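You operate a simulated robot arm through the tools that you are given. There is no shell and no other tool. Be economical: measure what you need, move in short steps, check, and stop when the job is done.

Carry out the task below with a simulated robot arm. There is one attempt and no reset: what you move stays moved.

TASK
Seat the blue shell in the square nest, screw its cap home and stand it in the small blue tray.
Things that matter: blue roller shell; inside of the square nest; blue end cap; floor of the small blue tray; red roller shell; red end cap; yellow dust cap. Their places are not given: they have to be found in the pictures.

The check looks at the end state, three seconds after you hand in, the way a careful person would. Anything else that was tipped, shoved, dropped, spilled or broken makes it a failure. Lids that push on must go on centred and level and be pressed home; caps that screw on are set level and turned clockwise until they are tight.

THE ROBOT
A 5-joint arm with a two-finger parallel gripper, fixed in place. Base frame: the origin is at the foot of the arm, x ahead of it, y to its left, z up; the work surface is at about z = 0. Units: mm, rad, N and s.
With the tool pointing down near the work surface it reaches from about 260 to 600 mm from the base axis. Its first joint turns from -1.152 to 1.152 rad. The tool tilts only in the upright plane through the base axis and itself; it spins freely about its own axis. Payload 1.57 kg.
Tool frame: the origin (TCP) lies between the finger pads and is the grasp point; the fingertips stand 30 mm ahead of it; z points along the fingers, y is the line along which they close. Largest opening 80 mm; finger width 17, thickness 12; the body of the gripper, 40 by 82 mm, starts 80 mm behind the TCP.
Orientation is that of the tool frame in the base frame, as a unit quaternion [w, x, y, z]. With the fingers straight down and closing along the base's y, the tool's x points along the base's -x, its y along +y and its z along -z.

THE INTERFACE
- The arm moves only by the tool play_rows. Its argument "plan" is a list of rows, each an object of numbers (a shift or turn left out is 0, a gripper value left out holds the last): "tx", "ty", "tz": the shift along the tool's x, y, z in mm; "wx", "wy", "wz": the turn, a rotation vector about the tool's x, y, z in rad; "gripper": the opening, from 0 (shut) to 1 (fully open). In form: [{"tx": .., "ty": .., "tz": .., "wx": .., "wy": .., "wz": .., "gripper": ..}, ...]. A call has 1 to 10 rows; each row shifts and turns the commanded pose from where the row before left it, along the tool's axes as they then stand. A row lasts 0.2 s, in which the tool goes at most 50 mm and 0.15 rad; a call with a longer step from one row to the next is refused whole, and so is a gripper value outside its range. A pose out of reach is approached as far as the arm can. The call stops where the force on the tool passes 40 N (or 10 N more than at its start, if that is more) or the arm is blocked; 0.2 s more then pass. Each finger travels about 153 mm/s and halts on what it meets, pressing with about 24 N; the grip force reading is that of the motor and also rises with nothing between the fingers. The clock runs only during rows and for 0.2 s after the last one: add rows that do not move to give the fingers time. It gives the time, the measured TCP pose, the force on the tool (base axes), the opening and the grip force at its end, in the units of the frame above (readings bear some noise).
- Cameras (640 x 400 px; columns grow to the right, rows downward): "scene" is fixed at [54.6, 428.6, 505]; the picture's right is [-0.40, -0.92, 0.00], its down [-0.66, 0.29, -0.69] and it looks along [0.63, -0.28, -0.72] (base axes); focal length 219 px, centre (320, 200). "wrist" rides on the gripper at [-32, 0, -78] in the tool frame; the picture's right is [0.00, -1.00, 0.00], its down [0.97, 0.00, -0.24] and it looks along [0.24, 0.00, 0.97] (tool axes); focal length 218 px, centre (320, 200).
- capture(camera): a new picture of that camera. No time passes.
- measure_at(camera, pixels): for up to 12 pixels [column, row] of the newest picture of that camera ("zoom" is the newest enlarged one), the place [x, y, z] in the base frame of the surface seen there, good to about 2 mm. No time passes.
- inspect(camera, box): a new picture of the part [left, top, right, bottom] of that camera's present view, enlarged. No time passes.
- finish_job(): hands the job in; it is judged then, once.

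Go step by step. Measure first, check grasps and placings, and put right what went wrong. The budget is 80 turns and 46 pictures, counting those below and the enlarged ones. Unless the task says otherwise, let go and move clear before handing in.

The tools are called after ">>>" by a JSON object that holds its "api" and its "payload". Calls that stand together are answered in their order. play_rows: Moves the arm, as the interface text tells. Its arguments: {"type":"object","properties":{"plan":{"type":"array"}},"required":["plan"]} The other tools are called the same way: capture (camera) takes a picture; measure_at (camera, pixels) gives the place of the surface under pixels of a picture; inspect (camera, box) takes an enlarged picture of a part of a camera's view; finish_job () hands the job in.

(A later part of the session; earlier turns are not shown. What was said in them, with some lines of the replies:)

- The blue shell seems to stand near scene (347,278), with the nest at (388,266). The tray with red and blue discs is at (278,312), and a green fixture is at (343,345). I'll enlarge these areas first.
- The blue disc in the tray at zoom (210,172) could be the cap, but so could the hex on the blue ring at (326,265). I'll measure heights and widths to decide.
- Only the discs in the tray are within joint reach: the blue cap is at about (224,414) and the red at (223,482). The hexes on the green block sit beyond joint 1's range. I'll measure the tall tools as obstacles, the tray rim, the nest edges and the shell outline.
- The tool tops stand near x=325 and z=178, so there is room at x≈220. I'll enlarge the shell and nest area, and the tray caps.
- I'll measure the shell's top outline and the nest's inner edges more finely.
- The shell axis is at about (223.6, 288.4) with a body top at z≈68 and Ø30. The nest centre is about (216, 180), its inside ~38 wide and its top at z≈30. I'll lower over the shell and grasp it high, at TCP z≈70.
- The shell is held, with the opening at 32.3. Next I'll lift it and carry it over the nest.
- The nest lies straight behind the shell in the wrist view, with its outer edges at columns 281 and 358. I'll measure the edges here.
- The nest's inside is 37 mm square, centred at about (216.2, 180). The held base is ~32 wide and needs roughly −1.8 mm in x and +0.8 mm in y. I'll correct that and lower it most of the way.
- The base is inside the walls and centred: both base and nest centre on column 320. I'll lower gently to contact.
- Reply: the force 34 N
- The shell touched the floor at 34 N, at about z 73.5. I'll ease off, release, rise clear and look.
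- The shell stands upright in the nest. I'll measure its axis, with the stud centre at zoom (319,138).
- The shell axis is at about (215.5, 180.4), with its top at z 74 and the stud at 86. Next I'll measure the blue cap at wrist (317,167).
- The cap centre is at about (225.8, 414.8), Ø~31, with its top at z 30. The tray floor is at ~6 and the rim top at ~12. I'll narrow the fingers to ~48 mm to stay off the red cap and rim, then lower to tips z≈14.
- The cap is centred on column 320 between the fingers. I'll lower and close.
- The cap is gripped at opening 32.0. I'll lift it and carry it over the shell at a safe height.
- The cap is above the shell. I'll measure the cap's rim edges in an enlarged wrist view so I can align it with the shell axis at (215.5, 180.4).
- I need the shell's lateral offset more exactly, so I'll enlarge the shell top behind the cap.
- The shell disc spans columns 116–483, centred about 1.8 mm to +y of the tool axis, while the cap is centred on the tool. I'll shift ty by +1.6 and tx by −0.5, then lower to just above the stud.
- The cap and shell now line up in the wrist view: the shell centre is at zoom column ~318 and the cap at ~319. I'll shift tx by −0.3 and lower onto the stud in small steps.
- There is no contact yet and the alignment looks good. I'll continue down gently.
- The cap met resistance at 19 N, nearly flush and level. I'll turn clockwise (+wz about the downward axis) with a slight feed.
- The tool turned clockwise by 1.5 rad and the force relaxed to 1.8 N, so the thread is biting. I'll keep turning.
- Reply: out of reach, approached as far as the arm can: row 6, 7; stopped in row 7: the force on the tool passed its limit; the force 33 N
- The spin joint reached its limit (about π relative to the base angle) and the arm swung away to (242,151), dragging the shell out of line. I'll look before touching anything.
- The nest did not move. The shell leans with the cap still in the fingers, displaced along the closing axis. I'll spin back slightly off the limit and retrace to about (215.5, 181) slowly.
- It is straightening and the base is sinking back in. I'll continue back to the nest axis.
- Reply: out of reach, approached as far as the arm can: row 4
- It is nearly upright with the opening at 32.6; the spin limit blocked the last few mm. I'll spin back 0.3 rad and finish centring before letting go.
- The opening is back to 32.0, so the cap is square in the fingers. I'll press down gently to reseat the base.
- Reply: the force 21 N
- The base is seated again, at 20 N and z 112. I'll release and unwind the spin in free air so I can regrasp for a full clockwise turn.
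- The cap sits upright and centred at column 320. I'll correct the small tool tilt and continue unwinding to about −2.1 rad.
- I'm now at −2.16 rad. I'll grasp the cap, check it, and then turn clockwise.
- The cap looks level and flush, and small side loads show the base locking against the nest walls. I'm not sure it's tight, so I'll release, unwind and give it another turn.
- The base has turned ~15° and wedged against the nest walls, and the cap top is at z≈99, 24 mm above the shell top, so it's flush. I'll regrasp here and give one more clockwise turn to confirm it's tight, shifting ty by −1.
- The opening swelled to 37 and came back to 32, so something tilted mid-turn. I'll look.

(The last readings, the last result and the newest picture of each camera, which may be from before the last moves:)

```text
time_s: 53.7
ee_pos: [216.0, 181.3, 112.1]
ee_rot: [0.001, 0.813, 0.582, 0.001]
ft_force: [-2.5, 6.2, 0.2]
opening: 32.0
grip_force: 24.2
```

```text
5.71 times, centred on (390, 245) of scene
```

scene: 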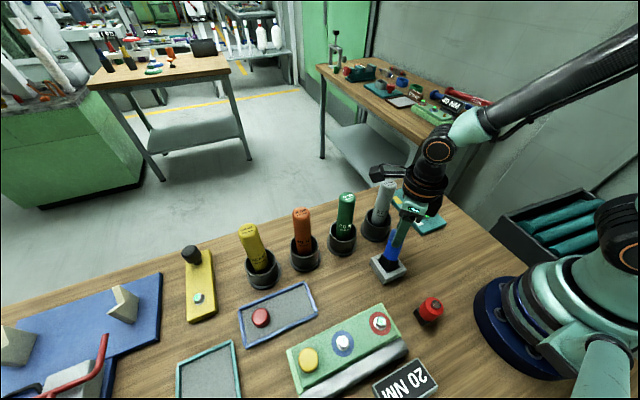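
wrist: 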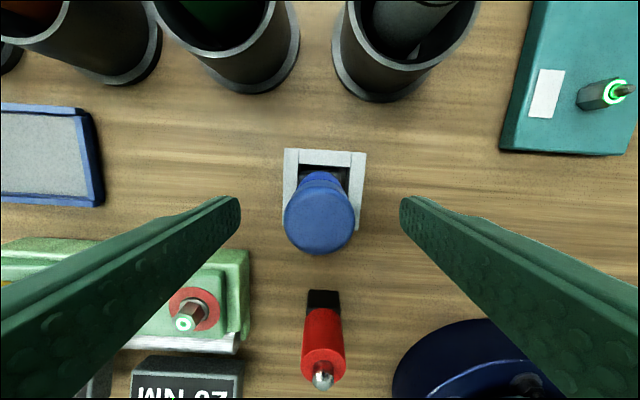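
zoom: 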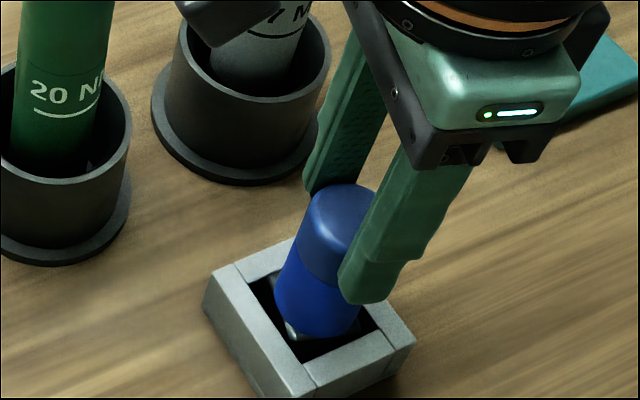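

The cap is flush and the whole assembly twists with the gripper, so the thread is tight. I'll lift by the cap, which also tests the joint.

>>> {"api": "play_rows", "payload": {"plan": [{"tz": -5}, {"tz": -15}, {"tz": -15}, {"tz": -20}, {}]}}

>>> {"api": "inspect", "payload": {"camera": "scene", "box": [350, 185, 430, 285]}}

```text
time_s: 54.9
ee_pos: [215.6, 179.9, 166.8]
ee_rot: [0.001, 0.813, 0.583, -0.001]
ft_force: [0.3, 1.1, -1.8]
opening: 31.9
grip_force: 23.7
```

```text
4.00 times, centred on (390, 235) of scene
```

zoom: 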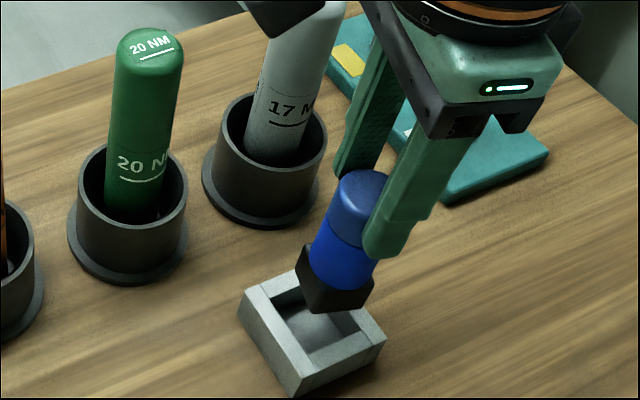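

The assembly lifts as one piece, with the cap flush against the shell. I'll spin back in the air and carry it toward the tray.

>>> {"api": "play_rows", "payload": {"plan": [{"wz": -0.15}, {"wz": -0.15}, {"wz": -0.15}, {"wz": -0.15}, {"wz": -0.15}, {"wz": -0.15}, {"wz": -0.15}, {"wz": -0.15}, {"wz": -0.15}, {"wz": -0.15}]}}

>>> {"api": "play_rows", "payload": {"plan": [{"wz": -0.15}, {"wz": -0.15}, {"wz": -0.1}, {}]}}

>>> {"api": "play_rows", "payload": {"plan": [{"ty": 40, "tx": -2}, {"ty": 40, "tx": -2}, {"ty": 40, "tx": -2}, {"ty": 40, "tx": -2}, {"ty": 40, "tx": -2}, {"ty": 30, "tx": 0}, {}, {}]}}

>>> {"api": "capture", "payload": {"camera": "wrist"}}

```text
time_s: 57.1
ee_pos: [215.9, 180.5, 167.3]
ee_rot: [0.0, 0.197, 0.98, 0.0]
ft_force: [-0.2, -0.9, -2.3]
opening: 31.8
grip_force: 24.3
```

```text
time_s: 58.1
ee_pos: [215.7, 180.5, 166.7]
ee_rot: [0.0, 0.0, 1.0, -0.001]
ft_force: [0.4, 0.3, -1.4]
opening: 32.0
grip_force: 24.3
```

```text
time_s: 59.9
ee_pos: [225.6, 411.0, 166.5]
ee_rot: [0.0, 0.0, 1.0, -0.001]
ft_force: [0.3, -0.4, -2.2]
opening: 32.1
grip_force: 24.1
```

```text
6 pictures are left
```

wrist: 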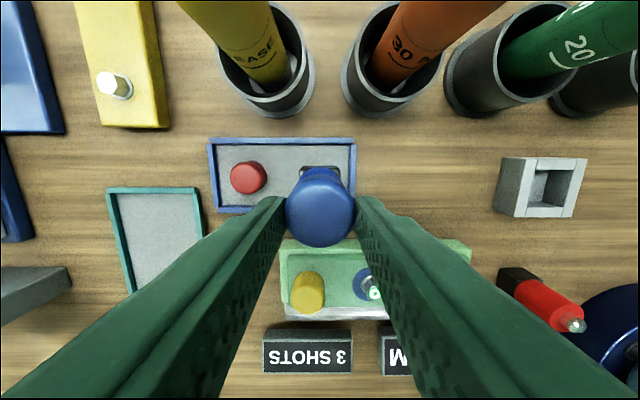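

The assembly is over the blue end of the tray, well clear of the red cap. I'll lower it most of the way and then go gently to contact.

>>> {"api": "play_rows", "payload": {"plan": [{"ty": 1.5}, {"tz": 15}, {"tz": 15}, {"tz": 12}, {"tz": 6}, {}]}}

>>> {"api": "play_rows", "payload": {"plan": [{"tz": 1}, {"tz": 1}, {"tz": 1}, {"tz": 0.7}, {}]}}

```text
time_s: 61.3
ee_pos: [224.2, 411.5, 118.1]
ee_rot: [0.0, 0.0, 1.0, -0.001]
ft_force: [0.1, -0.7, -1.1]
opening: 32.0
grip_force: 24.2
```

```text
time_s: 62.5
ee_pos: [224.7, 413.4, 116.1]
ee_rot: [0.0, -0.001, 1.0, -0.001]
ft_force: [0.4, 0.1, -1.7]
opening: 32.1
grip_force: 23.6
```

>>> {"api": "play_rows", "payload": {"plan": [{"tz": 0.7}, {"tz": 0.7}, {"tz": 0.7}, {}]}}

```text
time_s: 63.5
ee_pos: [224.7, 413.1, 112.1]
ee_rot: [0.0, 0.0, 1.0, -0.001]
ft_force: [-0.4, 0.1, -1.5]
opening: 31.9
grip_force: 23.8
```

>>> {"api": "play_rows", "payload": {"plan": [{"tz": 0.6}, {"tz": 0.6}, {"tz": 0.6}, {}]}}

```text
time_s: 64.5
ee_pos: [224.3, 412.3, 110.4]
ee_rot: [0.0, 0.0, 1.0, -0.001]
ft_force: [-0.8, -1.2, 2.0]
opening: 31.8
grip_force: 23.9
```

>>> {"api": "play_rows", "payload": {"plan": [{"tz": 0.5}, {"tz": 0.4}, {}]}}

>>> {"api": "inspect", "payload": {"camera": "scene", "box": [240, 240, 350, 340]}}

```text
time_s: 65.3
ee_pos: [224.8, 412.7, 110.9]
ee_rot: [0.0, 0.0, 1.0, 0.0]
ft_force: [-5.2, -2.6, 15.5]
opening: 31.9
grip_force: 24.5
```

```text
4.00 times, centred on (295, 290) of scene
```

zoom: 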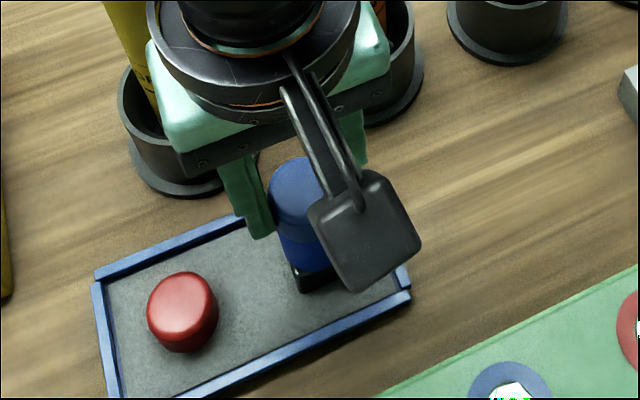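

It's standing on the tray floor with 15 N of contact. I'll ease off, open, rise straight up and check.

>>> {"api": "play_rows", "payload": {"plan": [{"tz": -0.4}, {"gripper": 0.8}, {"gripper": 0.8}, {"tz": -30}, {"tz": -40}, {"tz": -40}, {}]}}

>>> {"api": "inspect", "payload": {"camera": "wrist", "box": [200, 120, 370, 226]}}

>>> {"api": "measure_at", "payload": {"camera": "zoom", "pixels": [[453, 170], [400, 170], [500, 170], [453, 130], [453, 220], [300, 180]]}}

```text
time_s: 66.9
ee_pos: [224.9, 411.4, 221.3]
ee_rot: [0.0, 0.0, 1.0, -0.001]
ft_force: [0.5, -0.7, 0.4]
opening: 64.2
grip_force: 0.0
```

```text
3.76 times, centred on (285, 173) of wrist
```

zoom: 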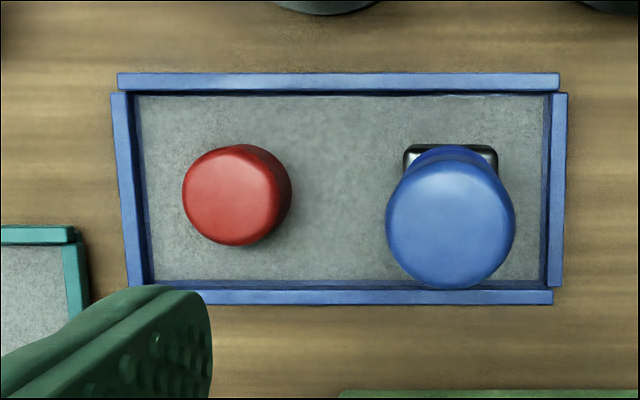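

```text
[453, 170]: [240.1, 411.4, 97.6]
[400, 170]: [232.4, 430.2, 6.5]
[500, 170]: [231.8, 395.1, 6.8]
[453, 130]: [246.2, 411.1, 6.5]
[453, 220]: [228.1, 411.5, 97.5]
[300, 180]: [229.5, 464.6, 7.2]
```

The assembly stands upright in the tray. The cap top is at 97.5 over a floor at 6.5, so 91 mm, which equals shell plus cap with no gap. I'll move the arm aside and check the joint closely.

>>> {"api": "play_rows", "payload": {"plan": [{"ty": -45, "tz": -20}, {"ty": -45, "tz": -20}, {"ty": -45}, {"ty": -30}, {}]}}

>>> {"api": "inspect", "payload": {"camera": "scene", "box": [270, 265, 326, 321]}}

>>> {"api": "capture", "payload": {"camera": "scene"}}

```text
time_s: 68.1
ee_pos: [225.6, 247.7, 260.2]
ee_rot: [0.0, 0.001, 1.0, 0.0]
ft_force: [-0.2, 0.7, 0.2]
opening: 64.2
grip_force: 0.0
```

```text
7.14 times, centred on (298, 293) of scene
```

zoom: 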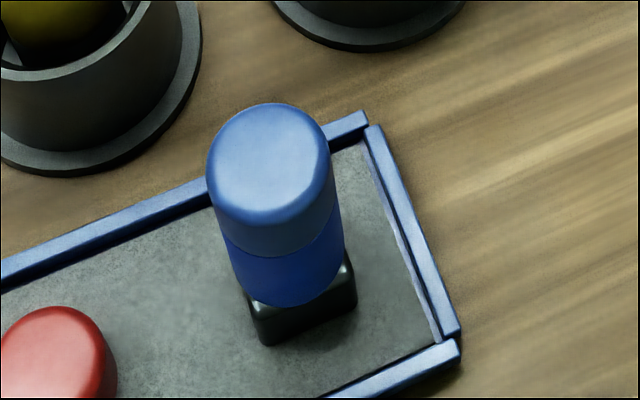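

```text
2 pictures are left
```

scene: 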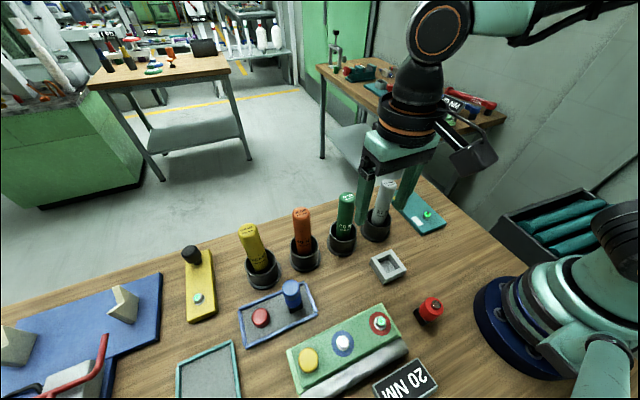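

The joint is flush and level, and the assembly stands square in the blue tray. The nest, red parts and tools are unmoved, so I'm handing in.

>>> {"api": "finish_job", "payload": {}}

```text
The job is handed in.
```

I seated the blue shell in the nest, screwed its cap on flush and level, and stood it upright in the small blue tray. The job is handed in.

- **Slip during screwing:** the spin joint hit its limit and the arm pulled the shell askew in the nest. I straightened it, reseated it and finished the turns. The nest stayed where it was, and the final picture shows nothing else moved.
- **Tightness:** there is no torque reading, so I judged it tight because there was no gap at the joint. The base also wedged in the nest and the assembly tilted under further turning.
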